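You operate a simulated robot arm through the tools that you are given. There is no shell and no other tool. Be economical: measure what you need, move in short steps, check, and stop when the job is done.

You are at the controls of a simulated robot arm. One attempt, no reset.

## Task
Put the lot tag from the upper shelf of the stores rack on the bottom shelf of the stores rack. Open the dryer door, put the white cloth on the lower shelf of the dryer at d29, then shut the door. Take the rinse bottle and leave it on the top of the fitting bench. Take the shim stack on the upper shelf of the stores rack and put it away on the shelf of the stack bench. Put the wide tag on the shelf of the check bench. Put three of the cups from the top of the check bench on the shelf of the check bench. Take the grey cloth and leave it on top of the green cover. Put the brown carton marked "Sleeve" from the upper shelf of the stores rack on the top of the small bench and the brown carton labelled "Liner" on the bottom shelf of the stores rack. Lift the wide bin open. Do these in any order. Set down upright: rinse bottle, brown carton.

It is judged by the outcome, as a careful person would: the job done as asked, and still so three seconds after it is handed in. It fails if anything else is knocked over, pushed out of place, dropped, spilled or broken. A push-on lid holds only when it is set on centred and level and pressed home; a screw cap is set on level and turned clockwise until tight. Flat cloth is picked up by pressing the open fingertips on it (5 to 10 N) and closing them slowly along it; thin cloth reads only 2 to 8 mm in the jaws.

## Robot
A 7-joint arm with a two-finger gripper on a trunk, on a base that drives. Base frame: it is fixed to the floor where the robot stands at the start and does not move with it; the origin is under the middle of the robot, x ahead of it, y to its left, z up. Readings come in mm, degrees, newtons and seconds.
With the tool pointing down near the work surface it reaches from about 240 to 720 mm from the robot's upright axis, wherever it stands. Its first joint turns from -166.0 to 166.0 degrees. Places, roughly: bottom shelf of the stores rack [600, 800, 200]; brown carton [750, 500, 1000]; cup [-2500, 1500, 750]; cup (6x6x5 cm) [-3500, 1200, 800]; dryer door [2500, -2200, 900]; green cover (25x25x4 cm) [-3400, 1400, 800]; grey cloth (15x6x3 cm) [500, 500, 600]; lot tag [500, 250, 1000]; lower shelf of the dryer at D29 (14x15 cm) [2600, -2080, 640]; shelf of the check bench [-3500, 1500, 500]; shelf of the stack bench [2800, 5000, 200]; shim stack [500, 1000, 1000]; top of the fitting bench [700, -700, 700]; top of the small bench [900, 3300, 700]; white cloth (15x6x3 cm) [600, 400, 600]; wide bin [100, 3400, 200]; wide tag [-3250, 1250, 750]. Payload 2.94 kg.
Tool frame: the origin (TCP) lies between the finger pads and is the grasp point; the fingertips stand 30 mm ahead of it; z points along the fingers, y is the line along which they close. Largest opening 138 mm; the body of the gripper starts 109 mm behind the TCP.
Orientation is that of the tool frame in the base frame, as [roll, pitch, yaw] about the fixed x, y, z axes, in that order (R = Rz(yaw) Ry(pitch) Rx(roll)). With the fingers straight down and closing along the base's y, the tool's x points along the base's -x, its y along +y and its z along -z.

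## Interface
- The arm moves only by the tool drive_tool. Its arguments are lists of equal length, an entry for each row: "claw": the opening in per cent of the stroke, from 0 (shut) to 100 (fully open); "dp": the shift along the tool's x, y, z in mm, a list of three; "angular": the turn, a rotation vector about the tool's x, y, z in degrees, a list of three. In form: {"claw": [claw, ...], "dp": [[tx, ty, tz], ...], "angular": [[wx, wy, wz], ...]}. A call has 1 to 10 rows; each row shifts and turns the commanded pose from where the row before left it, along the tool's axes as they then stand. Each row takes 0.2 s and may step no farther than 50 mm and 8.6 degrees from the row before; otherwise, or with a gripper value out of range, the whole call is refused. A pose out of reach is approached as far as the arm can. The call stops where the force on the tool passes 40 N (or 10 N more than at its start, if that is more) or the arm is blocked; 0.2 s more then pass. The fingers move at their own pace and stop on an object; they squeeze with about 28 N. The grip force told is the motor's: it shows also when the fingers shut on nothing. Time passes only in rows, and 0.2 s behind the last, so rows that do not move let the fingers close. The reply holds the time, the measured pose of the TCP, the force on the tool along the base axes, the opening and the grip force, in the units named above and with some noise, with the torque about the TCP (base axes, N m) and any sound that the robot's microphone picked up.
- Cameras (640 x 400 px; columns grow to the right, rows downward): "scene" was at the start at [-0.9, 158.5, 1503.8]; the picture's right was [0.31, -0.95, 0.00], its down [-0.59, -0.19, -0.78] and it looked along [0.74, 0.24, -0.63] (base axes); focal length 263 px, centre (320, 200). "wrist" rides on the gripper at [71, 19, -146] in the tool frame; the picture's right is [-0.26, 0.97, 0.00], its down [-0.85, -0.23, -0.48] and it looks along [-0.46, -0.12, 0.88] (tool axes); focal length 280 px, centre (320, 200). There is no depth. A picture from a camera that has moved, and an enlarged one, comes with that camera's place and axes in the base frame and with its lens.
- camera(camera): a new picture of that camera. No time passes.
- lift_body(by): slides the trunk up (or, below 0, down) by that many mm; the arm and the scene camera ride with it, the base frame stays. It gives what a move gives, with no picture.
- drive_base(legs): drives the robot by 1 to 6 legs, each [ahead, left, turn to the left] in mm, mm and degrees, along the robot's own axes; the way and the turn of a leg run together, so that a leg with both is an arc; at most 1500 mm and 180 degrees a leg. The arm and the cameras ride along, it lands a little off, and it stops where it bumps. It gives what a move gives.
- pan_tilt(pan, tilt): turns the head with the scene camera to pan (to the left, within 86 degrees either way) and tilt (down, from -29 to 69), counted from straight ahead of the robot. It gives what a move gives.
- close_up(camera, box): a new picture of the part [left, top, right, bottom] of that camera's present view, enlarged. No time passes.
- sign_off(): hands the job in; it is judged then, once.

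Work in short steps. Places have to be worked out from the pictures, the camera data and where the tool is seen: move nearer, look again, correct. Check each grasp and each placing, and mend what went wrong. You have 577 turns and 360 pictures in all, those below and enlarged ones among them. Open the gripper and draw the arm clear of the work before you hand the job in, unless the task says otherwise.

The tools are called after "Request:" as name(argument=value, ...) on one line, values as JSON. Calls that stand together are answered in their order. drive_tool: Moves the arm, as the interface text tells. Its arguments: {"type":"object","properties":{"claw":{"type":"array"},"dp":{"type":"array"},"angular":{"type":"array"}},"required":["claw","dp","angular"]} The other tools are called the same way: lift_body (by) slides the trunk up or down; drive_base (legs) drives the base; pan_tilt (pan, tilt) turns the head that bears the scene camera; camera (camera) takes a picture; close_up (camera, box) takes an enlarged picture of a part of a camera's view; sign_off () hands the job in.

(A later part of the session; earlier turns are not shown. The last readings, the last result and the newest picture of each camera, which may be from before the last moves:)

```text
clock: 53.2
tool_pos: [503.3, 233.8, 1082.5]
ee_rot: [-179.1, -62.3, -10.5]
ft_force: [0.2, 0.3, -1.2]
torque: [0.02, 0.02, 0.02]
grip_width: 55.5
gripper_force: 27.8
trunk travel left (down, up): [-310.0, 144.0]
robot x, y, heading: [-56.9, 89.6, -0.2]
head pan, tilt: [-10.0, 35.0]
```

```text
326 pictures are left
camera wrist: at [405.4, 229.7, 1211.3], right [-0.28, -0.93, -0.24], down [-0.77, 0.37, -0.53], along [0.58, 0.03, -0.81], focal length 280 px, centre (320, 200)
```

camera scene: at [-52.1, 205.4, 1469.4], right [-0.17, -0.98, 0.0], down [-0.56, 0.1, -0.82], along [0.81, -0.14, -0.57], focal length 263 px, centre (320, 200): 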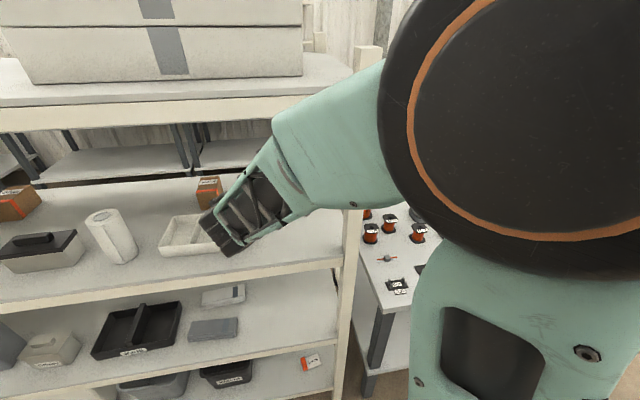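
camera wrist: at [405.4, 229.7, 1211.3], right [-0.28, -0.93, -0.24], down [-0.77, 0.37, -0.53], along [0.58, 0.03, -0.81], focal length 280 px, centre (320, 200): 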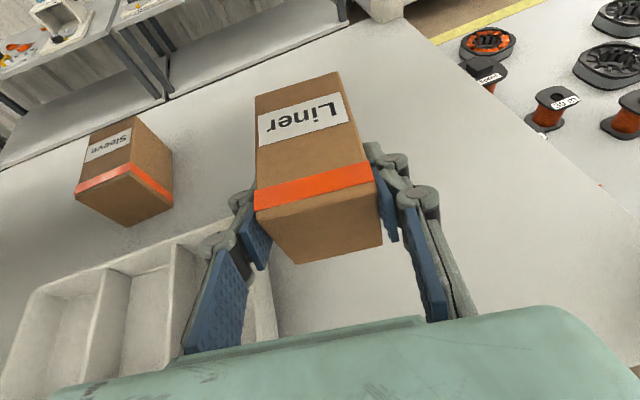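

Carton held. Back the base out, lower trunk, and lower the arm in front of the rack.

Request:
drive_base(legs=[[-260, 0, 0], [0, 70, 0]])

Request:
lift_body(by=-305)

Request:
drive_tool(claw=[0, 0, 0, 0, 0, 0, 0, 0, 0], dp=[[-42, 0, 22], [-42, 0, 22], [-42, 0, 22], [-42, 0, 22], [-42, 0, 22], [-42, 0, 22], [-42, 0, 22], [-42, 0, 22], [-42, 0, 22]], angular=[[0, 0, 0], [0, 0, 0], [0, 0, 0], [0, 0, 0], [0, 0, 0], [0, 0, 0], [0, 0, 0], [0, 0, 0], [0, 0, 0]])

Request:
camera(camera="wrist")

Request:
camera(camera="scene")

```text
clock: 55.9
tool_pos: [245.2, 305.7, 1082.4]
ee_rot: [-179.1, -62.1, -10.4]
ft_force: [0.6, 0.3, -1.9]
torque: [-0.03, 0.05, 0.0]
grip_width: 55.3
gripper_force: 27.9
trunk travel left (down, up): [-310.0, 144.0]
robot x, y, heading: [-313.7, 158.6, 0.1]
head pan, tilt: [-10.0, 35.0]
```

```text
clock: 59.0
tool_pos: [243.8, 304.5, 776.0]
ee_rot: [-179.2, -62.2, -10.3]
ft_force: [-0.2, 0.5, -2.8]
torque: [0.02, 0.05, -0.02]
grip_width: 55.3
gripper_force: 28.0
trunk travel left (down, up): [-5.0, 449.0]
robot x, y, heading: [-315.4, 158.6, 0.3]
head pan, tilt: [-10.0, 35.0]
```

```text
clock: 61.0
tool_pos: [245.7, 307.4, 349.3]
ee_rot: [-179.0, -62.3, -10.4]
ft_force: [0.0, 0.0, -1.8]
torque: [0.02, 0.04, 0.01]
grip_width: 55.0
gripper_force: 28.0
trunk travel left (down, up): [-5.0, 449.0]
robot x, y, heading: [-313.8, 157.1, 0.2]
head pan, tilt: [-10.0, 35.0]
```

```text
325 pictures are left
camera wrist: at [147.3, 303.5, 479.3], right [-0.28, -0.93, -0.24], down [-0.77, 0.37, -0.53], along [0.58, 0.04, -0.81], focal length 280 px, centre (320, 200)
```

wrist: 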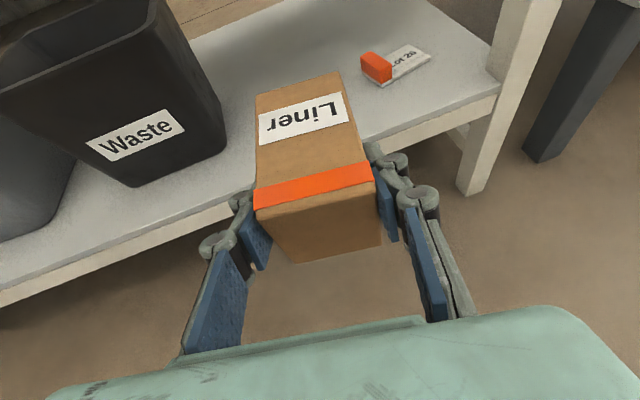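

```text
324 pictures are left
camera scene: at [-311.9, 275.7, 1164.5], right [-0.17, -0.98, 0.0], down [-0.56, 0.1, -0.82], along [0.81, -0.14, -0.57], focal length 263 px, centre (320, 200)
```

scene: 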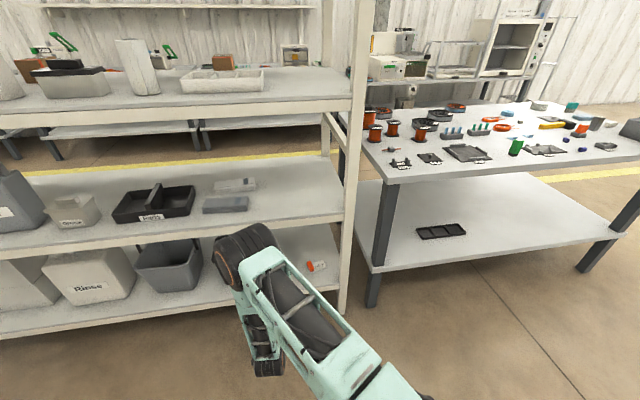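

Clear path between the waste bin and tag. Base forward 100, then arm forward 115 over the shelf.

Request:
drive_base(legs=[[100, 0, 0]])

Request:
drive_tool(claw=[0, 0, 0, 0], dp=[[18, 0, 34], [18, 0, 34], [18, 0, 34], [0, 0, 0]], angular=[[0, 0, 0], [0, 0, 0], [0, 0, 0], [0, 0, 0]])

Request:
camera(camera="wrist")

Request:
camera(camera="scene")

```text
clock: 62.1
tool_pos: [343.6, 310.0, 349.0]
ee_rot: [-179.1, -62.1, -10.3]
ft_force: [-0.4, 0.5, -2.4]
torque: [0.01, 0.04, 0.0]
grip_width: 55.6
gripper_force: 28.2
trunk travel left (down, up): [-5.0, 449.0]
robot x, y, heading: [-219.9, 159.8, 0.3]
head pan, tilt: [-10.0, 35.0]
```

```text
clock: 63.1
tool_pos: [458.8, 290.1, 349.5]
ee_rot: [-179.2, -62.1, -10.3]
ft_force: [0.3, 0.2, -2.9]
torque: [0.01, 0.02, 0.0]
grip_width: 55.3
gripper_force: 27.8
trunk travel left (down, up): [-5.0, 449.0]
robot x, y, heading: [-219.5, 158.2, 0.5]
head pan, tilt: [-10.0, 35.0]
```

```text
323 pictures are left
camera wrist: at [360.9, 285.0, 479.3], right [-0.28, -0.93, -0.24], down [-0.77, 0.36, -0.53], along [0.58, 0.04, -0.82], focal length 280 px, centre (320, 200)
```

wrist: 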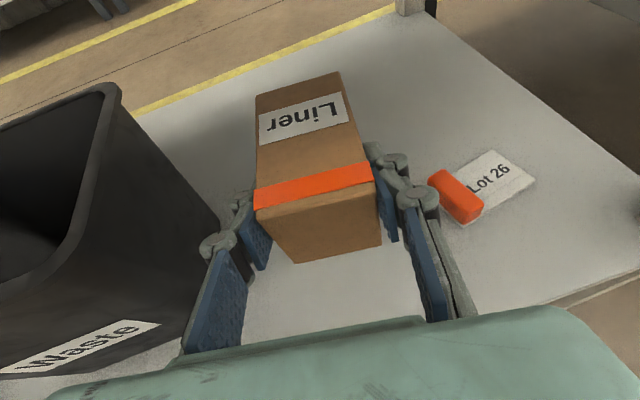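

```text
322 pictures are left
camera scene: at [-212.9, 276.1, 1164.4], right [-0.17, -0.99, 0.0], down [-0.57, 0.1, -0.82], along [0.81, -0.14, -0.57], focal length 263 px, centre (320, 200)
```

scene: 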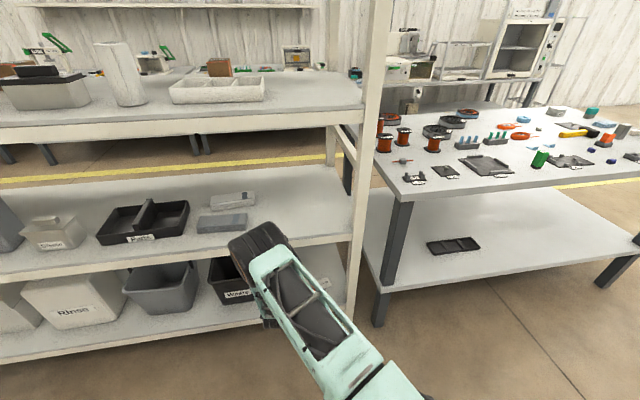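

Position good. Descend to the shelf, gently at the end.

Request:
drive_tool(claw=[0, 0, 0, 0, 0, 0, 0, 0], dp=[[-26.5, 0, 14], [-22, 0, 11.6], [-7, 0, 3.7], [-3.5, 0, 1.9], [-3.5, 0, 1.9], [-3.5, 0, 1.9], [-3.5, 0, 1.9], [-3.5, 0, 1.9]], angular=[[0, 0, 0], [0, 0, 0], [0, 0, 0], [0, 0, 0], [0, 0, 0], [0, 0, 0], [0, 0, 0], [0, 0, 0]])

```text
clock: 64.9
tool_pos: [459.7, 288.6, 271.2]
ee_rot: [-179.1, -62.6, -10.3]
ft_force: [-1.5, -1.2, 11.8]
torque: [-0.38, 0.56, 0.01]
grip_width: 55.4
gripper_force: 28.0
trunk travel left (down, up): [-5.0, 449.0]
robot x, y, heading: [-218.9, 158.2, 0.4]
head pan, tilt: [-10.0, 35.0]
```

Contact with ~12 N. Release and draw back.

Request:
drive_tool(claw=[5, 45, 55, 55, 55, 55, 55, 55], dp=[[1, 0, 0], [0, 0, 0], [0, 0, 0], [-15, 0, -30], [-21, 0, -40], [-21, 0, -40], [-21, 0, -40], [0, 0, 0]], angular=[[0, 0, 0], [0, 0, 0], [0, 0, 0], [0, 0, 0], [0, 0, 0], [0, 0, 0], [0, 0, 0], [0, 0, 0]])

Request:
camera(camera="wrist")

```text
clock: 66.7
tool_pos: [292.5, 317.0, 269.2]
ee_rot: [-179.1, -62.2, -10.2]
ft_force: [0.2, 0.7, 0.1]
torque: [0.0, -0.01, -0.02]
grip_width: 75.8
gripper_force: 0.0
trunk travel left (down, up): [-5.0, 449.0]
robot x, y, heading: [-219.5, 160.2, 0.2]
head pan, tilt: [-10.0, 35.0]
```

```text
321 pictures are left
camera wrist: at [194.0, 313.1, 399.2], right [-0.28, -0.93, -0.24], down [-0.77, 0.37, -0.53], along [0.58, 0.04, -0.82], focal length 280 px, centre (320, 200)
```

wrist: 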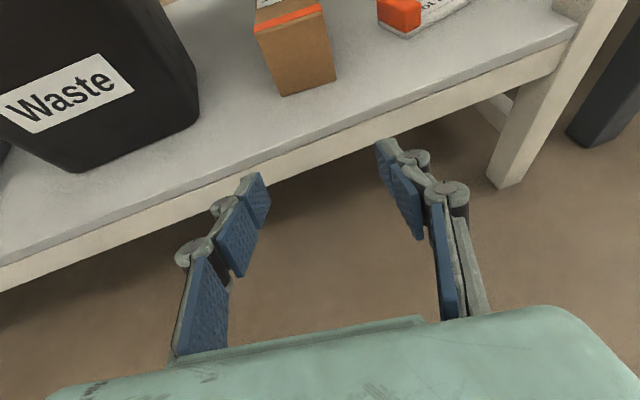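

Liner stands upright on the bottom shelf. Now for the rinse bottle on the upper shelf at about (470,915): back off, raise the trunk and arm, and move left.

Request:
drive_base(legs=[[-130, 0, 0]])

Request:
lift_body(by=345)

Request:
drive_tool(claw=[100, 100, 100, 100, 100, 100, 100, 100, 100, 100], dp=[[42, 0, -22], [42, 0, -22], [42, 0, -22], [42, 0, -22], [42, 0, -22], [42, 0, -22], [42, 0, -22], [42, 0, -22], [42, 0, -22], [42, 0, -22]], angular=[[0, 0, 0], [0, 0, 0], [0, 0, 0], [0, 0, 0], [0, 0, 0], [0, 0, 0], [0, 0, 0], [0, 0, 0], [4.4, 0, -2.3], [4.4, 0, -2.3]])

Request:
drive_base(legs=[[0, 560, 0]])

Request:
camera(camera="wrist")

Request:
camera(camera="scene")

```text
clock: 68.0
tool_pos: [161.8, 316.2, 268.8]
ee_rot: [-179.1, -62.2, -10.3]
ft_force: [0.1, 0.2, 0.2]
torque: [0.0, 0.02, -0.03]
grip_width: 76.0
gripper_force: 0.1
trunk travel left (down, up): [-5.0, 449.0]
robot x, y, heading: [-347.2, 155.3, -0.0]
head pan, tilt: [-10.0, 35.0]
```

```text
clock: 71.4
tool_pos: [161.4, 315.0, 615.0]
ee_rot: [-179.0, -62.2, -10.3]
ft_force: [-0.6, 0.1, -0.3]
torque: [0.0, -0.02, -0.01]
grip_width: 75.8
gripper_force: 0.1
trunk travel left (down, up): [-350.0, 104.0]
robot x, y, heading: [-343.4, 159.4, 0.2]
head pan, tilt: [-10.0, 35.0]
```

```text
clock: 73.6
tool_pos: [160.0, 312.1, 1088.9]
ee_rot: [-179.1, -62.2, -0.3]
ft_force: [-1.1, -0.4, 0.0]
torque: [0.0, -0.02, 0.01]
grip_width: 137.9
gripper_force: 0.0
trunk travel left (down, up): [-350.0, 104.0]
robot x, y, heading: [-350.0, 157.0, 0.1]
head pan, tilt: [-10.0, 35.0]
```

```text
clock: 78.9
tool_pos: [160.5, 860.5, 1088.9]
ee_rot: [-179.0, -62.3, -0.6]
ft_force: [0.7, 0.5, -0.1]
torque: [0.02, -0.03, -0.03]
grip_width: 137.8
gripper_force: 0.1
trunk travel left (down, up): [-350.0, 104.0]
robot x, y, heading: [-351.3, 709.1, -0.0]
head pan, tilt: [-10.0, 35.0]
```

```text
320 pictures are left
camera wrist: at [64.5, 839.9, 1218.3], right [-0.12, -0.96, -0.24], down [-0.82, 0.23, -0.53], along [0.56, 0.13, -0.81], focal length 280 px, centre (320, 200)
```

wrist: 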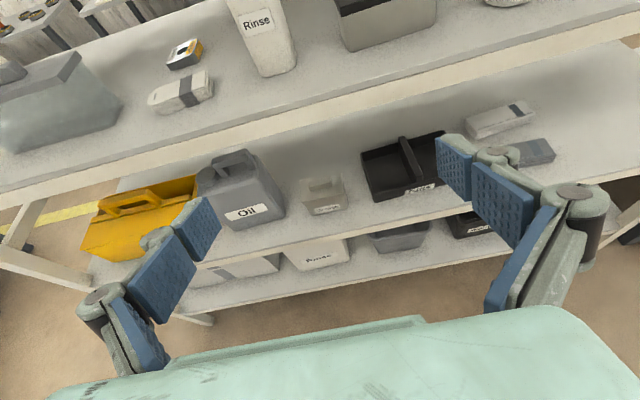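

```text
319 pictures are left
camera scene: at [-344.1, 825.8, 1509.4], right [-0.17, -0.98, 0.0], down [-0.56, 0.1, -0.82], along [0.81, -0.14, -0.57], focal length 263 px, centre (320, 200)
```

scene: 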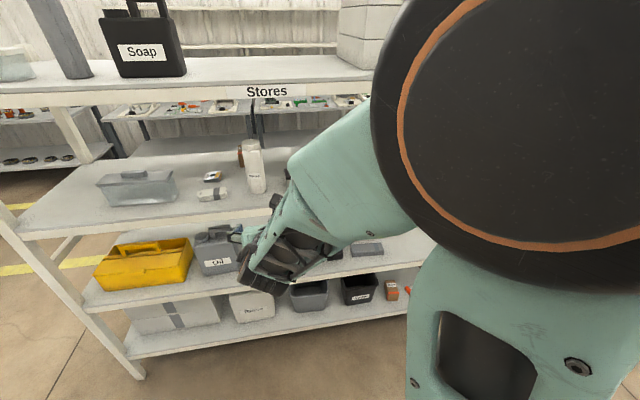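

There's a second stack (yellow/dark banded) behind the white banded one. I zoom in to tell which is the shim stack.

Request:
close_up(camera="wrist", box=[120, 20, 320, 145])

Request:
close_up(camera="scene", box=[160, 120, 320, 220])

```text
3.20 times, centred on (220, 82) of wrist
camera zoom: at [64.5, 839.9, 1218.3], right [-0.12, -0.96, -0.24], down [-0.82, 0.23, -0.53], along [0.56, 0.13, -0.81], focal length 897 px, centre (640, 576)
```

zoom: 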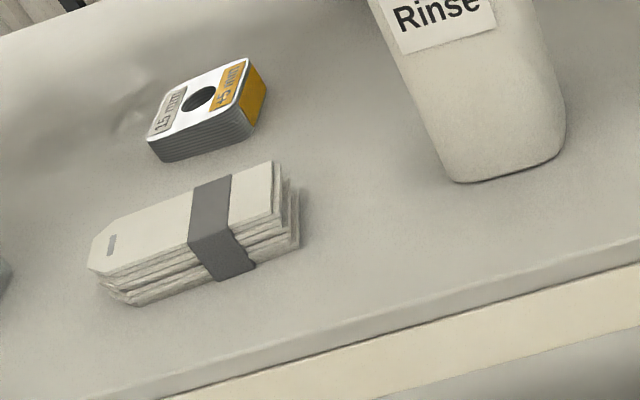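

```text
4.00 times, centred on (240, 170) of scene
camera zoom: at [-344.1, 825.8, 1509.4], right [-0.17, -0.98, 0.0], down [-0.56, 0.1, -0.82], along [0.81, -0.14, -0.57], focal length 1054 px, centre (640, 320)
```

zoom: 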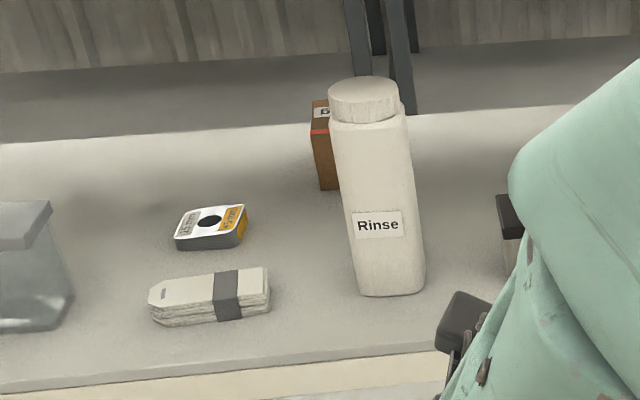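

The metallic stack marked "mm" is the shim stack (the white banded one is a stack of tags). First the Rinse bottle at ≈(497,910), faces square, ~60 wide: narrow jaws and drive to in front of it.

Request:
drive_tool(claw=[66, 66], dp=[[0, 0, 0], [0, 0, 0]], angular=[[0, 0, 0], [0, 0, 0]])

Request:
drive_base(legs=[[0, 50, 0], [225, 0, 0]])

Request:
camera(camera="wrist")

```text
clock: 79.5
tool_pos: [159.9, 860.6, 1088.8]
ee_rot: [-179.0, -62.3, -0.5]
ft_force: [0.2, 0.3, -0.2]
torque: [-0.02, 0.02, -0.01]
grip_width: 91.1
gripper_force: 0.1
trunk travel left (down, up): [-350.0, 104.0]
robot x, y, heading: [-350.6, 706.6, -0.1]
head pan, tilt: [-10.0, 35.0]
```

```text
clock: 81.9
tool_pos: [385.8, 910.7, 1089.7]
ee_rot: [-179.0, -62.3, -0.6]
ft_force: [0.7, 0.6, -0.1]
torque: [-0.01, -0.01, 0.01]
grip_width: 90.9
gripper_force: 0.0
trunk travel left (down, up): [-350.0, 104.0]
robot x, y, heading: [-127.9, 764.8, 0.0]
head pan, tilt: [-10.0, 35.0]
```

```text
316 pictures are left
camera wrist: at [290.6, 890.1, 1218.2], right [-0.12, -0.96, -0.24], down [-0.82, 0.23, -0.53], along [0.56, 0.13, -0.81], focal length 280 px, centre (320, 200)
```

wrist: 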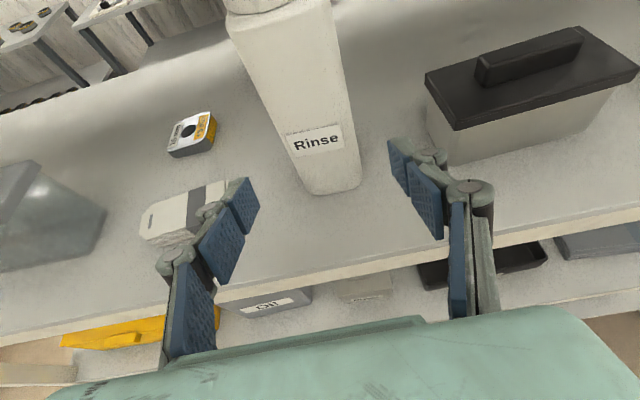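

Centred on the bottle. Advance 105 mm horizontally and close.

Request:
drive_tool(claw=[66, 66, 66, 30, 0, 0, 0], dp=[[16.3, 0, 31], [16.3, 0, 31], [16.3, 0, 31], [0, 0, 0], [0, 0, 0], [0, 0, 0], [0, 0, 0]], angular=[[0, 0, 0], [0, 0, 0], [0, 0, 0], [0, 0, 0], [0, 0, 0], [0, 0, 0], [0, 0, 0]])

Request:
camera(camera="wrist")

```text
clock: 83.5
tool_pos: [491.2, 908.9, 1089.8]
ee_rot: [-179.0, -62.4, -0.7]
ft_force: [1.7, -2.7, 2.9]
torque: [-0.36, -0.16, 0.07]
grip_width: 56.7
gripper_force: 28.0
trunk travel left (down, up): [-350.0, 104.0]
robot x, y, heading: [-120.5, 759.1, -0.2]
head pan, tilt: [-10.0, 35.0]
```

```text
315 pictures are left
camera wrist: at [395.3, 888.5, 1219.7], right [-0.12, -0.96, -0.24], down [-0.82, 0.23, -0.53], along [0.57, 0.13, -0.81], focal length 280 px, centre (320, 200)
```

wrist: 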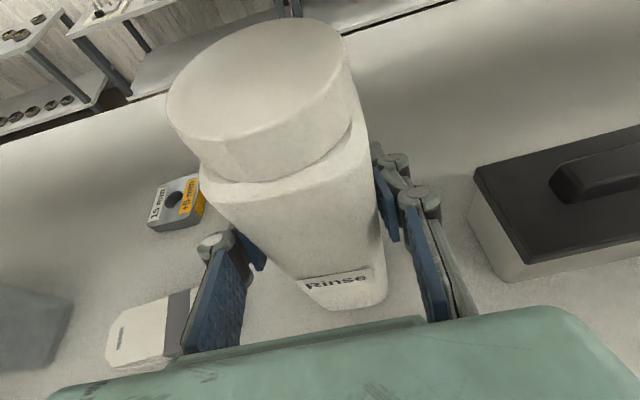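

Gripped at 56.7 mm. Lift 50 mm and back out.

Request:
drive_tool(claw=[0, 0, 0, 0, 0, 0, 0, 0], dp=[[13, 0, -7], [18, 0, -9], [18, 0, -9], [0, 0, 0], [-21, 0, -40], [-21, 0, -40], [-21, 0, -40], [0, 0, 0]], angular=[[0, 0, 0], [0, 0, 0], [0, 0, 0], [0, 0, 0], [0, 0, 0], [0, 0, 0], [0, 0, 0], [0, 0, 0]])

Request:
camera(camera="wrist")

```text
clock: 85.3
tool_pos: [356.9, 909.3, 1141.9]
ee_rot: [-179.3, -62.0, -0.4]
ft_force: [0.9, -0.5, -4.9]
torque: [-0.02, -0.11, -0.03]
grip_width: 56.2
gripper_force: 27.6
trunk travel left (down, up): [-350.0, 104.0]
robot x, y, heading: [-120.3, 758.6, -0.0]
head pan, tilt: [-10.0, 35.0]
```

```text
314 pictures are left
camera wrist: at [261.6, 888.3, 1271.7], right [-0.12, -0.96, -0.24], down [-0.82, 0.23, -0.52], along [0.56, 0.13, -0.82], focal length 280 px, centre (320, 200)
```

wrist: 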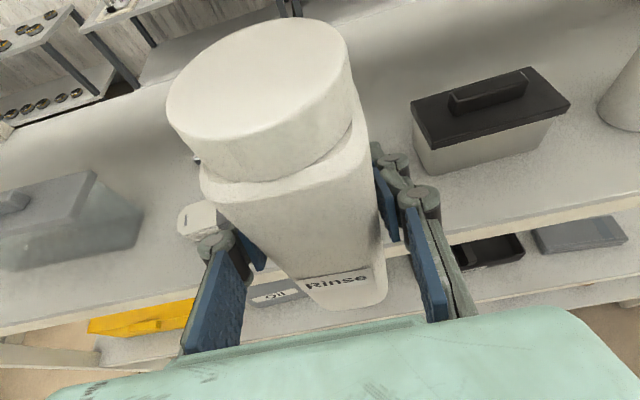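

Bottle held (≈0.5 kg). Back away and drive right to in front of the fitting bench, then look.

Request:
drive_base(legs=[[-280, 0, 0], [0, -900, 0], [0, -750, 0]])

Request:
camera(camera="scene")

Request:
camera(camera="wrist")

```text
clock: 101.6
tool_pos: [62.9, -735.4, 1142.0]
ee_rot: [-179.3, -62.0, -1.4]
ft_force: [0.0, 0.4, -4.3]
torque: [0.01, -0.09, -0.03]
grip_width: 55.9
gripper_force: 28.2
trunk travel left (down, up): [-350.0, 104.0]
robot x, y, heading: [-420.7, -879.5, -1.3]
head pan, tilt: [-10.0, 35.0]
```

```text
313 pictures are left
camera scene: at [-421.1, -786.8, 1514.5], right [-0.49, -0.87, 0.0], down [-0.46, 0.26, -0.85], along [0.74, -0.42, -0.53], focal length 263 px, centre (320, 200)
```

scene: 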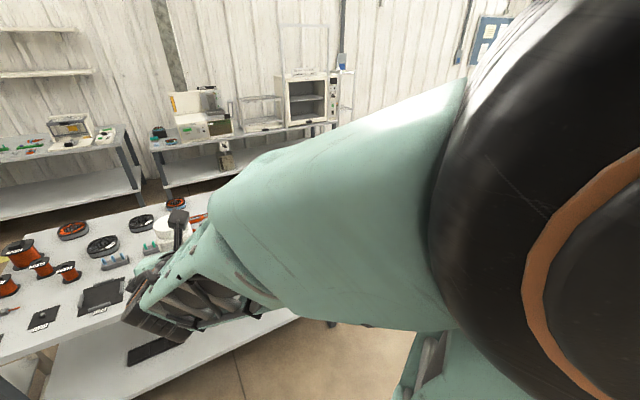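

```text
312 pictures are left
camera wrist: at [-33.3, -754.4, 1272.4], right [-0.14, -0.96, -0.24], down [-0.82, 0.24, -0.52], along [0.56, 0.12, -0.82], focal length 280 px, centre (320, 200)
```

wrist: 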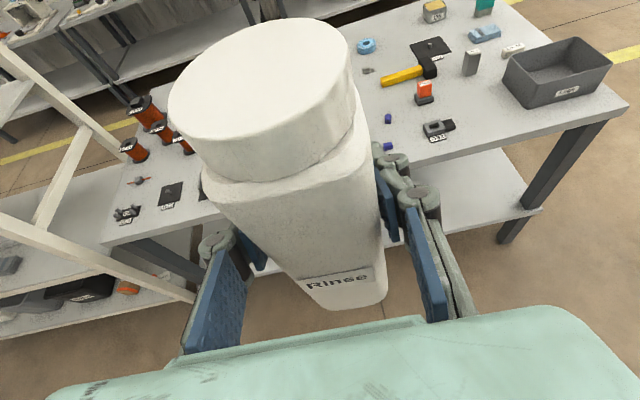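

Heading drifted -1.3°. There appears to be a free patch at the front edge near (490,-1090) between a small black part and the grey bin. Move right to line up and look closer.

Request:
drive_base(legs=[[0, -345, 1.3]])

Request:
camera(camera="wrist")

Request:
camera(camera="scene")

```text
clock: 105.2
tool_pos: [57.7, -1068.5, 1140.7]
ee_rot: [-179.5, -61.8, -0.3]
ft_force: [-0.4, -0.8, -4.3]
torque: [-0.03, -0.05, 0.0]
grip_width: 55.9
gripper_force: 28.1
trunk travel left (down, up): [-350.0, 104.0]
robot x, y, heading: [-424.5, -1219.9, -0.2]
head pan, tilt: [-10.0, 35.0]
```

```text
311 pictures are left
camera wrist: at [-38.0, -1089.4, 1270.8], right [-0.12, -0.96, -0.24], down [-0.82, 0.23, -0.52], along [0.56, 0.13, -0.82], focal length 280 px, centre (320, 200)
```

wrist: 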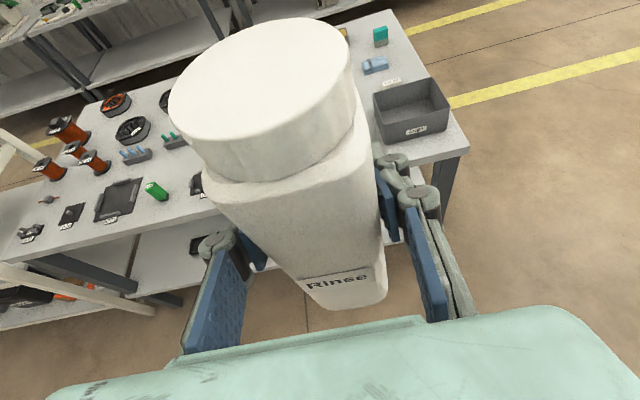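

```text
310 pictures are left
camera scene: at [-425.0, -1128.2, 1514.9], right [-0.46, -0.89, 0.0], down [-0.46, 0.24, -0.85], along [0.76, -0.39, -0.52], focal length 263 px, centre (320, 200)
```

scene: 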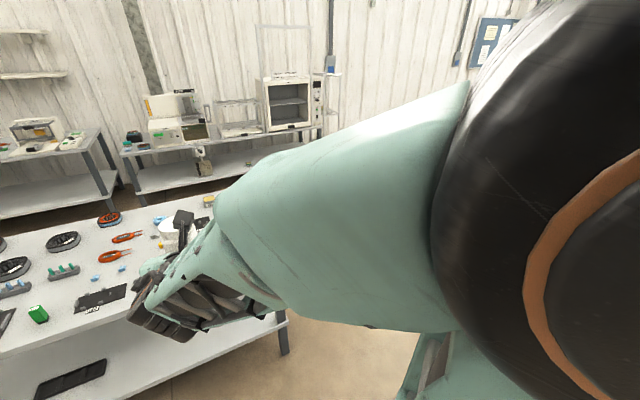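

The gap at the front edge is y≈-1047 to -1176 (black part to bin). I lower the trunk so the bottle's base clears the bench by ~100 mm, and drive forward to line up on y=-1112.

Request:
lift_body(by=-240)

Request:
drive_base(legs=[[0, -43, 0], [320, 0, 0]])

Request:
camera(camera="wrist")

Request:
camera(camera="scene")

```text
clock: 107.7
tool_pos: [56.0, -1068.9, 897.5]
ee_rot: [-179.6, -61.6, 0.0]
ft_force: [-0.5, -0.1, -4.6]
torque: [0.01, -0.11, 0.03]
grip_width: 56.2
gripper_force: 28.0
trunk travel left (down, up): [-110.0, 344.0]
robot x, y, heading: [-422.9, -1219.6, -0.1]
head pan, tilt: [-10.0, 35.0]
```

```text
clock: 110.5
tool_pos: [380.0, -1112.9, 898.9]
ee_rot: [-179.6, -61.5, -0.1]
ft_force: [-0.2, 0.8, -5.4]
torque: [-0.01, -0.08, -0.02]
grip_width: 56.1
gripper_force: 27.7
trunk travel left (down, up): [-110.0, 344.0]
robot x, y, heading: [-98.3, -1266.7, -0.1]
head pan, tilt: [-10.0, 35.0]
```

```text
309 pictures are left
camera wrist: at [285.9, -1133.3, 1029.1], right [-0.12, -0.96, -0.23], down [-0.82, 0.23, -0.52], along [0.55, 0.13, -0.82], focal length 280 px, centre (320, 200)
```

wrist: 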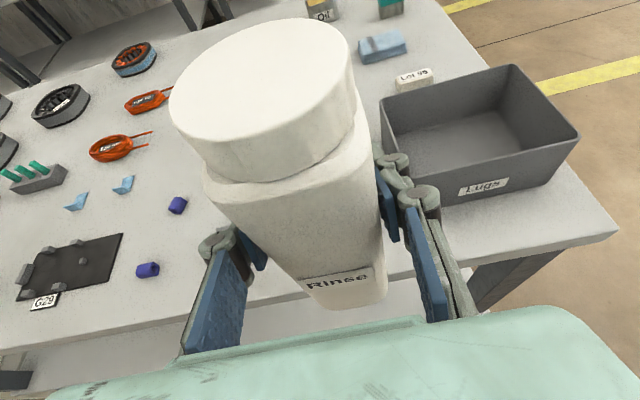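

```text
308 pictures are left
camera scene: at [-101.1, -1170.8, 1275.2], right [-0.45, -0.89, 0.0], down [-0.46, 0.23, -0.85], along [0.76, -0.38, -0.52], focal length 263 px, centre (320, 200)
```

scene: 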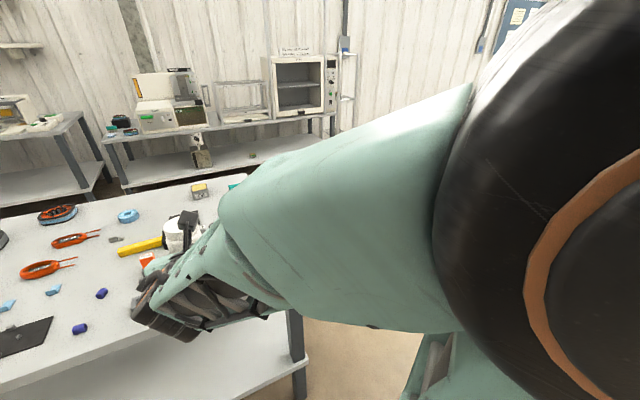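

Bin starts at x≈515,y≤-1185, so placing at TCP (448,-1124) is clear. Move forward, then lower gently until contact.

Request:
drive_tool(claw=[0, 0, 0, 0, 0, 0, 0, 0], dp=[[16, 6, 30], [16, 6, 30], [-35, 0, 19], [-29, 0, 15.6], [-9, 0, 4.8], [-4.4, 0, 2.4], [-3.5, 0, 1.9], [-3.5, 0, 1.9]], angular=[[0, 0, 0], [0, 0, 0], [0, 0, 0], [0, 0, 0], [0, 0, 0], [0, 0, 0], [0, 0, 0], [0, 0, 0]])

Request:
camera(camera="wrist")

```text
clock: 112.3
tool_pos: [448.1, -1122.7, 805.4]
ee_rot: [-179.4, -62.1, -0.2]
ft_force: [1.7, 6.7, 26.8]
torque: [-0.06, 0.2, -0.12]
grip_width: 56.4
gripper_force: 28.5
trunk travel left (down, up): [-110.0, 344.0]
robot x, y, heading: [-102.8, -1262.2, -0.5]
head pan, tilt: [-10.0, 35.0]
```

```text
307 pictures are left
camera wrist: at [352.7, -1143.2, 935.4], right [-0.12, -0.96, -0.24], down [-0.82, 0.23, -0.53], along [0.56, 0.13, -0.82], focal length 280 px, centre (320, 200)
```

wrist: 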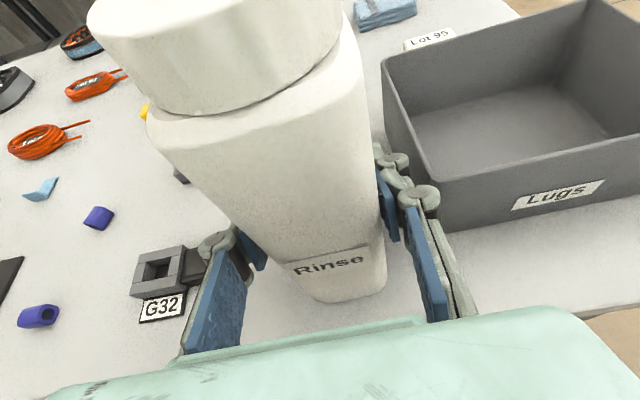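

Contact at z≈805 with the bottle slightly pushed up in the grip. Ease up 2 mm, then open slowly.

Request:
drive_tool(claw=[0, 43, 46, 50, 50], dp=[[3, 0, -1.6], [0, 0, 0], [0, 0, 0], [0, 0, 0], [0, 0, 0]], angular=[[0, 0, 0], [0, 0, 0], [0, 0, 0], [0, 0, 0], [0, 0, 0]])

Request:
camera(camera="wrist")

```text
clock: 113.5
tool_pos: [448.1, -1124.9, 804.2]
ee_rot: [-179.5, -61.5, -0.2]
ft_force: [-0.5, 0.1, 1.1]
torque: [-0.03, -0.01, 0.02]
grip_width: 68.8
gripper_force: 0.1
trunk travel left (down, up): [-110.0, 344.0]
robot x, y, heading: [-100.9, -1258.6, -0.1]
head pan, tilt: [-10.0, 35.0]
```

```text
306 pictures are left
camera wrist: at [353.6, -1144.5, 935.5], right [-0.12, -0.96, -0.23], down [-0.82, 0.23, -0.52], along [0.55, 0.13, -0.82], focal length 280 px, centre (320, 200)
```

wrist: 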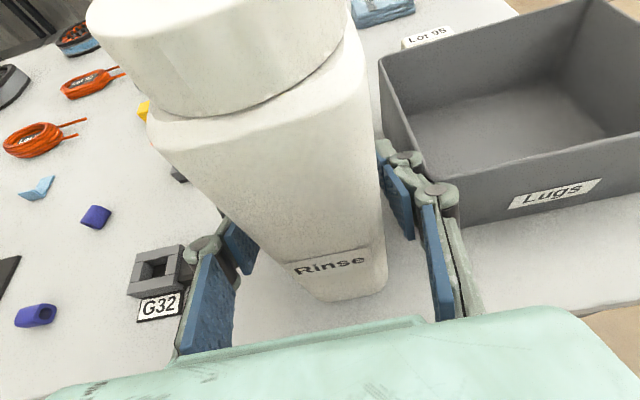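

Released and standing. Draw straight back.

Request:
drive_tool(claw=[50, 50, 50, 50], dp=[[-14, 0, -26], [-19, 0, -35], [-19, 0, -35], [-19, 0, -35]], angular=[[0, 0, 0], [0, 0, 0], [0, 0, 0], [0, 0, 0]])

Request:
camera(camera="wrist")

```text
clock: 114.5
tool_pos: [353.9, -1075.7, 823.9]
ee_rot: [-179.7, -61.6, 0.0]
ft_force: [-0.5, -0.5, 0.5]
torque: [0.01, -0.02, -0.01]
grip_width: 69.0
gripper_force: 0.1
out of reach, approached as far as the arm can: row 2, 3, 4
trunk travel left (down, up): [-110.0, 344.0]
robot x, y, heading: [-102.6, -1261.3, -0.0]
head pan, tilt: [-10.0, 35.0]
```

```text
305 pictures are left
camera wrist: at [260.3, -1096.1, 954.5], right [-0.12, -0.96, -0.23], down [-0.82, 0.23, -0.52], along [0.55, 0.13, -0.82], focal length 280 px, centre (320, 200)
```

wrist: 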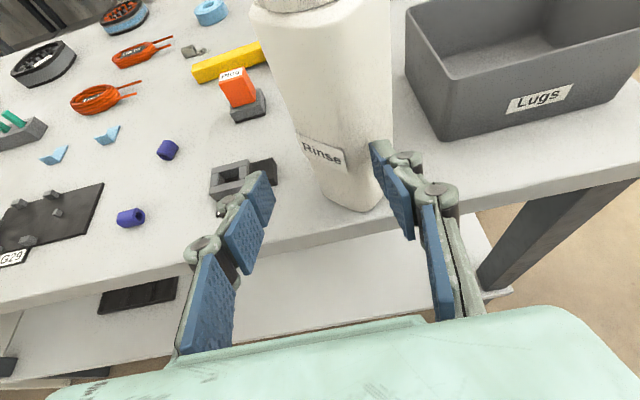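

The arm hit a reach limit and drifted left, perhaps nudging the bottle slightly, but it stands. Back the base away and check.

Request:
drive_base(legs=[[-250, 0, 0]])

Request:
camera(camera="wrist")

```text
clock: 116.3
tool_pos: [106.1, -1076.7, 823.5]
ee_rot: [-179.7, -61.5, -0.2]
ft_force: [-0.7, -0.2, -1.2]
torque: [0.02, -0.02, 0.05]
grip_width: 69.0
gripper_force: 0.1
trunk travel left (down, up): [-110.0, 344.0]
robot x, y, heading: [-348.1, -1261.5, -0.1]
head pan, tilt: [-10.0, 35.0]
```

```text
304 pictures are left
camera wrist: at [11.5, -1096.6, 954.4], right [-0.12, -0.96, -0.23], down [-0.82, 0.23, -0.52], along [0.55, 0.13, -0.82], focal length 280 px, centre (320, 200)
```

wrist: 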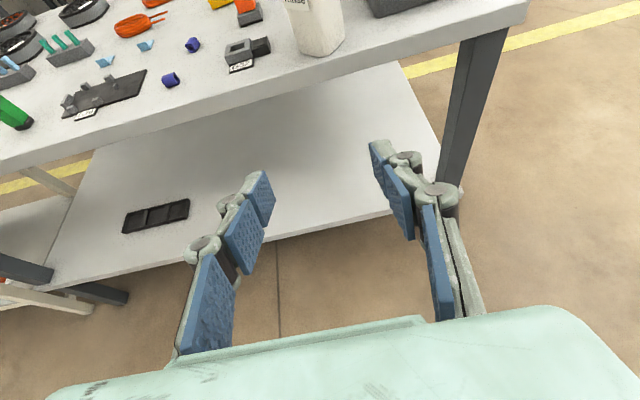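

Bottle stands fine on the bench. While free-handed, I go to the dryer to inspect and open its door: drive right then ahead.

Request:
drive_base(legs=[[0, -800, 0], [1400, 0, 0], [400, 0, 0]])

Request:
pan_tilt(pan=0, tilt=30)

Request:
camera(camera="scene")

Request:
camera(camera="wrist")

```text
clock: 132.3
tool_pos: [1900.6, -1807.1, 823.3]
ee_rot: [-179.7, -61.4, 1.9]
ft_force: [-0.5, 0.2, -0.8]
torque: [-0.01, 0.01, 0.0]
grip_width: 69.1
gripper_force: 0.2
trunk travel left (down, up): [-110.0, 344.0]
robot x, y, heading: [1453.8, -2008.6, 2.1]
head pan, tilt: [-10.0, 35.0]
```

```text
clock: 133.1
tool_pos: [1900.6, -1806.5, 824.5]
ee_rot: [-179.7, -61.6, 1.8]
ft_force: [0.6, 0.1, -0.3]
torque: [0.0, 0.01, 0.01]
grip_width: 69.4
gripper_force: 0.1
trunk travel left (down, up): [-110.0, 344.0]
robot x, y, heading: [1451.0, -2006.9, 2.1]
head pan, tilt: [0.0, 30.0]
```

```text
303 pictures are left
camera scene: at [1456.3, -1876.3, 1277.2], right [0.03, -1.0, 0.0], down [-0.5, -0.02, -0.87], along [0.87, 0.03, -0.5], focal length 263 px, centre (320, 200)
```

scene: 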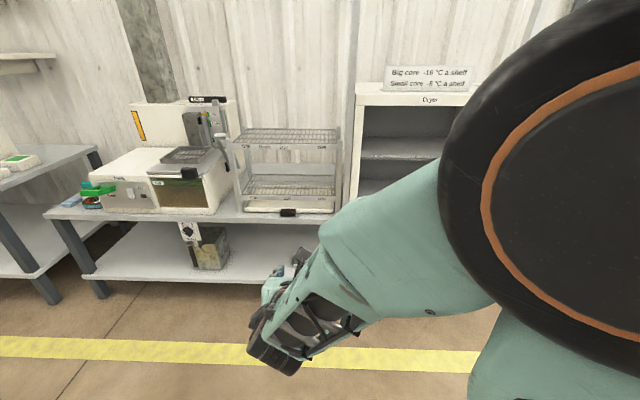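

```text
302 pictures are left
camera wrist: at [1806.8, -1830.2, 954.4], right [-0.09, -0.97, -0.23], down [-0.83, 0.2, -0.52], along [0.55, 0.15, -0.82], focal length 280 px, centre (320, 200)
```

wrist: 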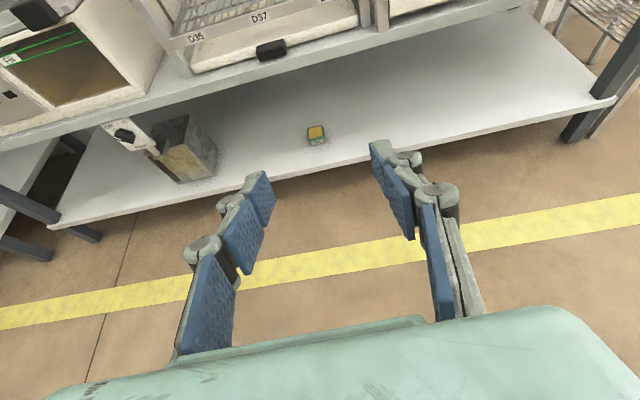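

Signs here: "D35", "D37" on a wire unit, and "Dryer" on a cabinet. Zoom in to find D29.

Request:
close_up(camera="scene", box=[220, 60, 480, 222])

Request:
close_up(camera="wrist", box=[140, 0, 400, 80])

```text
2.46 times, centred on (350, 141) of scene
camera zoom: at [1456.3, -1876.3, 1277.2], right [0.03, -1.0, 0.0], down [-0.5, -0.02, -0.87], along [0.87, 0.03, -0.5], focal length 648 px, centre (246, 345)
```

zoom: 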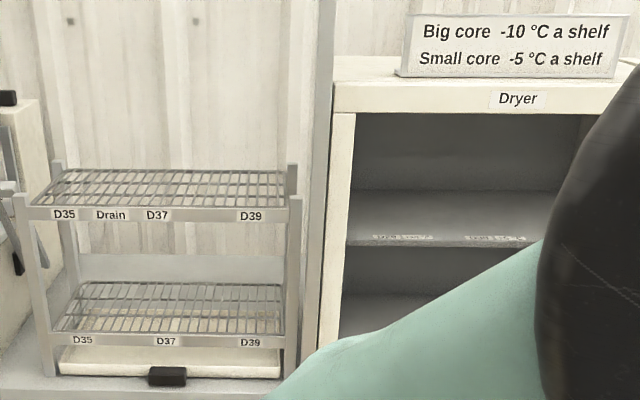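

```text
2.46 times, centred on (270, 40) of wrist
camera zoom: at [1806.8, -1830.2, 954.4], right [-0.09, -0.97, -0.23], down [-0.83, 0.2, -0.52], along [0.55, 0.15, -0.82], focal length 690 px, centre (443, 594)
```

zoom: 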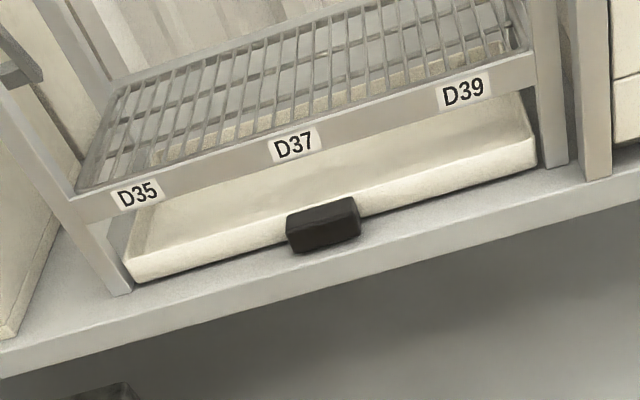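

The dryer cabinet has labelled slots inside. My arm blocks the view, so I move the base right to see it on the clear side of the head.

Request:
drive_base(legs=[[0, -560, -2]])

Request:
pan_tilt(pan=0, tilt=22)

Request:
camera(camera="scene")

Request:
close_up(camera="scene", box=[160, 80, 400, 280])

```text
clock: 138.4
tool_pos: [1915.8, -2377.9, 823.9]
ee_rot: [-179.7, -61.5, -0.4]
ft_force: [0.1, 1.1, -0.7]
torque: [0.03, 0.01, -0.02]
grip_width: 68.8
gripper_force: 0.1
trunk travel left (down, up): [-110.0, 344.0]
robot x, y, heading: [1464.2, -2561.1, -0.2]
head pan, tilt: [0.0, 30.0]
```

```text
clock: 139.1
tool_pos: [1915.8, -2378.5, 822.6]
ee_rot: [-179.6, -61.5, -0.3]
ft_force: [-0.2, -0.1, 0.0]
torque: [0.01, 0.0, 0.03]
grip_width: 69.0
gripper_force: 0.2
trunk travel left (down, up): [-110.0, 344.0]
robot x, y, heading: [1459.1, -2567.7, -0.1]
head pan, tilt: [0.0, 22.0]
```

```text
299 pictures are left
camera scene: at [1472.1, -2431.1, 1290.0], right [0.0, -1.0, 0.0], down [-0.38, 0.0, -0.93], along [0.93, 0.0, -0.38], focal length 263 px, centre (320, 200)
```

scene: 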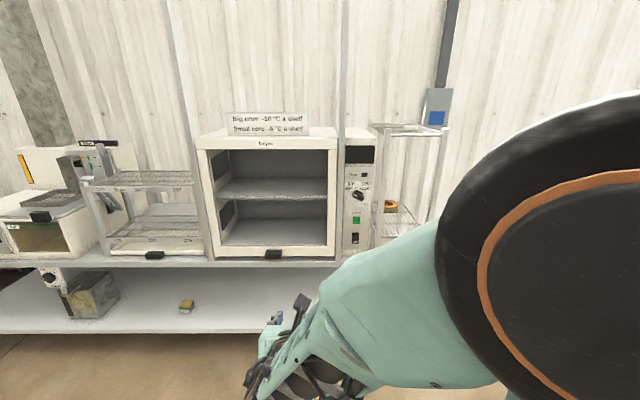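

```text
2.00 times, centred on (280, 180) of scene
camera zoom: at [1472.1, -2431.1, 1290.0], right [0.0, -1.0, 0.0], down [-0.38, 0.0, -0.93], along [0.93, 0.0, -0.38], focal length 527 px, centre (400, 240)
```

zoom: 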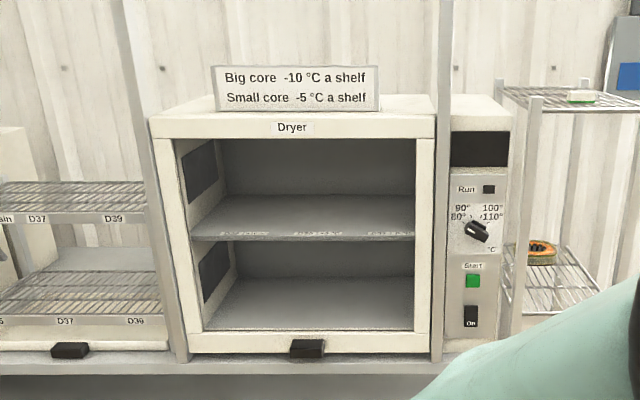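

This dryer has a sash door between two vertical guide poles with a black handle at the bottom (~(2460,-2220,630)); it should slide up. I drive nearer and lower to inspect with the wrist camera.

Request:
drive_base(legs=[[250, 150, 0]])

Request:
camera(camera="wrist")

Request:
camera(camera="scene")

```text
clock: 141.1
tool_pos: [2166.9, -2231.5, 823.5]
ee_rot: [-179.7, -61.4, -0.3]
ft_force: [1.2, 0.4, -0.2]
torque: [-0.04, 0.01, -0.02]
grip_width: 69.2
gripper_force: 0.0
trunk travel left (down, up): [-110.0, 344.0]
robot x, y, heading: [1714.8, -2419.1, -0.1]
head pan, tilt: [0.0, 22.0]
```

```text
297 pictures are left
camera wrist: at [2071.6, -2251.9, 954.5], right [-0.12, -0.96, -0.23], down [-0.82, 0.23, -0.52], along [0.55, 0.13, -0.82], focal length 280 px, centre (320, 200)
```

wrist: 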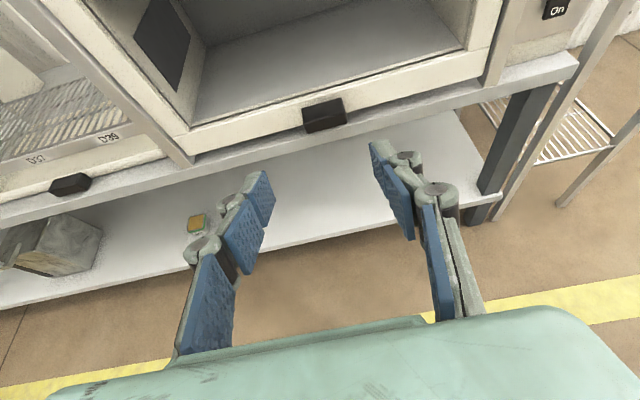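

```text
296 pictures are left
camera scene: at [1722.1, -2285.6, 1290.1], right [0.0, -1.0, 0.0], down [-0.37, 0.0, -0.93], along [0.93, 0.0, -0.37], focal length 263 px, centre (320, 200)
```

scene: 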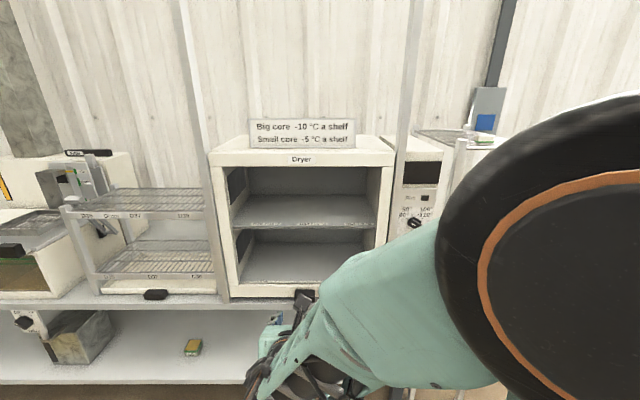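

Triangulation puts the handle near (2400,-2233,680). Lower the trunk 110 and drive ahead 130, jaws open to ~100 mm, then look again.

Request:
lift_body(by=-100)

Request:
drive_base(legs=[[110, 0, 0]])

Request:
drive_tool(claw=[73, 73], dp=[[0, 0, 0], [0, 0, 0]], angular=[[0, 0, 0], [0, 0, 0]])

Request:
camera(camera="wrist")

```text
clock: 142.4
tool_pos: [2165.1, -2232.2, 722.6]
ee_rot: [-179.7, -61.5, -0.3]
ft_force: [-0.9, -0.5, 0.5]
torque: [0.01, -0.02, -0.01]
grip_width: 68.8
gripper_force: 0.2
trunk travel left (down, up): [-10.0, 444.0]
robot x, y, heading: [1714.9, -2414.5, -0.2]
head pan, tilt: [0.0, 22.0]
```

```text
clock: 143.6
tool_pos: [2273.1, -2232.2, 723.4]
ee_rot: [-179.7, -61.6, -0.1]
ft_force: [-0.1, -0.1, 0.5]
torque: [-0.02, 0.0, 0.04]
grip_width: 69.0
gripper_force: 0.1
trunk travel left (down, up): [-10.0, 444.0]
robot x, y, heading: [1821.3, -2419.2, -0.2]
head pan, tilt: [0.0, 22.0]
```

```text
clock: 144.2
tool_pos: [2273.0, -2233.3, 723.0]
ee_rot: [-179.7, -61.5, -0.1]
ft_force: [0.4, 0.2, -0.6]
torque: [0.0, 0.02, -0.01]
grip_width: 100.6
gripper_force: 0.1
trunk travel left (down, up): [-10.0, 444.0]
robot x, y, heading: [1822.9, -2416.2, -0.2]
head pan, tilt: [0.0, 22.0]
```

```text
295 pictures are left
camera wrist: at [2179.1, -2252.4, 854.4], right [-0.12, -0.96, -0.23], down [-0.82, 0.23, -0.52], along [0.55, 0.13, -0.82], focal length 280 px, centre (320, 200)
```

wrist: 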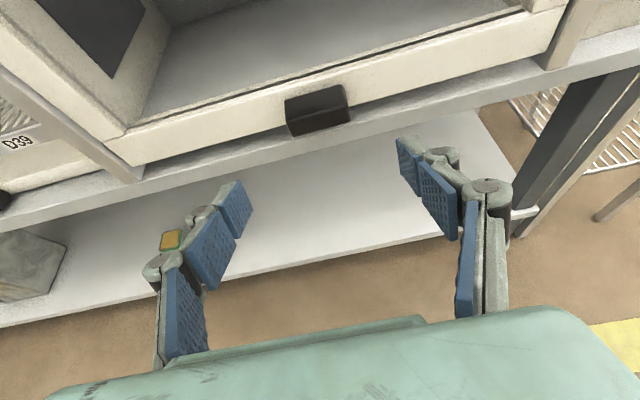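

Handle: y -2203…-2262, z 665–705, front x≈2390. Move the open jaws around it and close.

Request:
drive_tool(claw=[73, 73, 73, 40, 20, 0, 0], dp=[[6.5, 0, 35], [6.5, 0, 35], [6.5, 0, 35], [0, 0, 0], [0, 0, 0], [0, 0, 0], [0, 0, 0]], angular=[[0, 0, 0], [0, 0, 0], [0, 0, 0], [0, 0, 0], [0, 0, 0], [0, 0, 0], [0, 0, 0]])

Request:
camera(camera="wrist")

```text
clock: 145.8
tool_pos: [2373.0, -2232.9, 689.2]
ee_rot: [-179.6, -61.5, -0.2]
ft_force: [-0.1, -0.1, 0.1]
torque: [0.0, 0.01, -0.01]
grip_width: 0.0
gripper_force: 28.1
trunk travel left (down, up): [-10.0, 444.0]
robot x, y, heading: [1818.7, -2419.5, 0.1]
head pan, tilt: [0.0, 22.0]
```

```text
294 pictures are left
camera wrist: at [2278.7, -2251.5, 820.3], right [-0.12, -0.96, -0.23], down [-0.82, 0.23, -0.52], along [0.55, 0.13, -0.82], focal length 280 px, centre (320, 200)
```

wrist: 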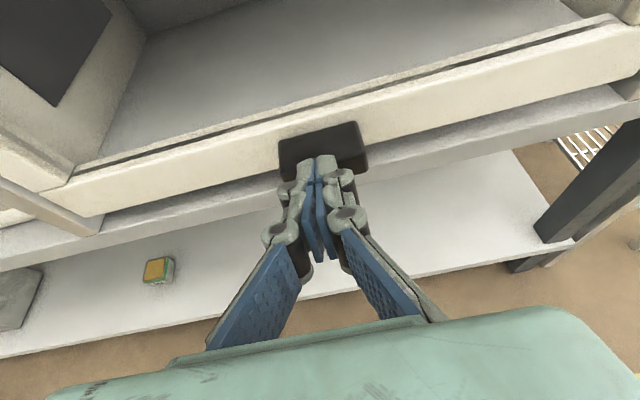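

Missed: the handle is a bit lower and deeper (≈ x 2400–2432, z 645–680). Reopen, back 20, lower 17, advance further and close.

Request:
drive_tool(claw=[20, 73, 73, 73, 73, 73, 40, 0, 0, 0], dp=[[-12, 0, -22], [0, 0, 0], [-15, 0, 8], [14, 0, 26], [12, 0, 22], [0, 0, 0], [0, 0, 0], [0, 0, 0], [0, 0, 0], [0, 0, 0]], angular=[[0, 0, 0], [0, 0, 0], [0, 0, 0], [0, 0, 0], [0, 0, 0], [0, 0, 0], [0, 0, 0], [0, 0, 0], [0, 0, 0], [0, 0, 0]])

Request:
camera(camera="wrist")

```text
clock: 148.0
tool_pos: [2404.4, -2232.7, 674.4]
ee_rot: [-179.7, -61.6, -0.1]
ft_force: [1.3, 5.3, 0.7]
torque: [0.3, 0.08, 0.5]
grip_width: 69.6
gripper_force: 45.3
trunk travel left (down, up): [-10.0, 444.0]
robot x, y, heading: [1818.7, -2411.9, -0.1]
head pan, tilt: [0.0, 22.0]
```

```text
293 pictures are left
camera wrist: at [2310.3, -2252.0, 804.7], right [-0.12, -0.96, -0.23], down [-0.82, 0.23, -0.52], along [0.55, 0.13, -0.82], focal length 280 px, centre (320, 200)
```

wrist: 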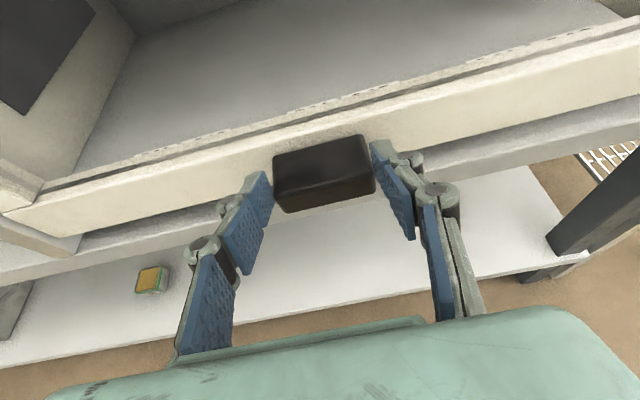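

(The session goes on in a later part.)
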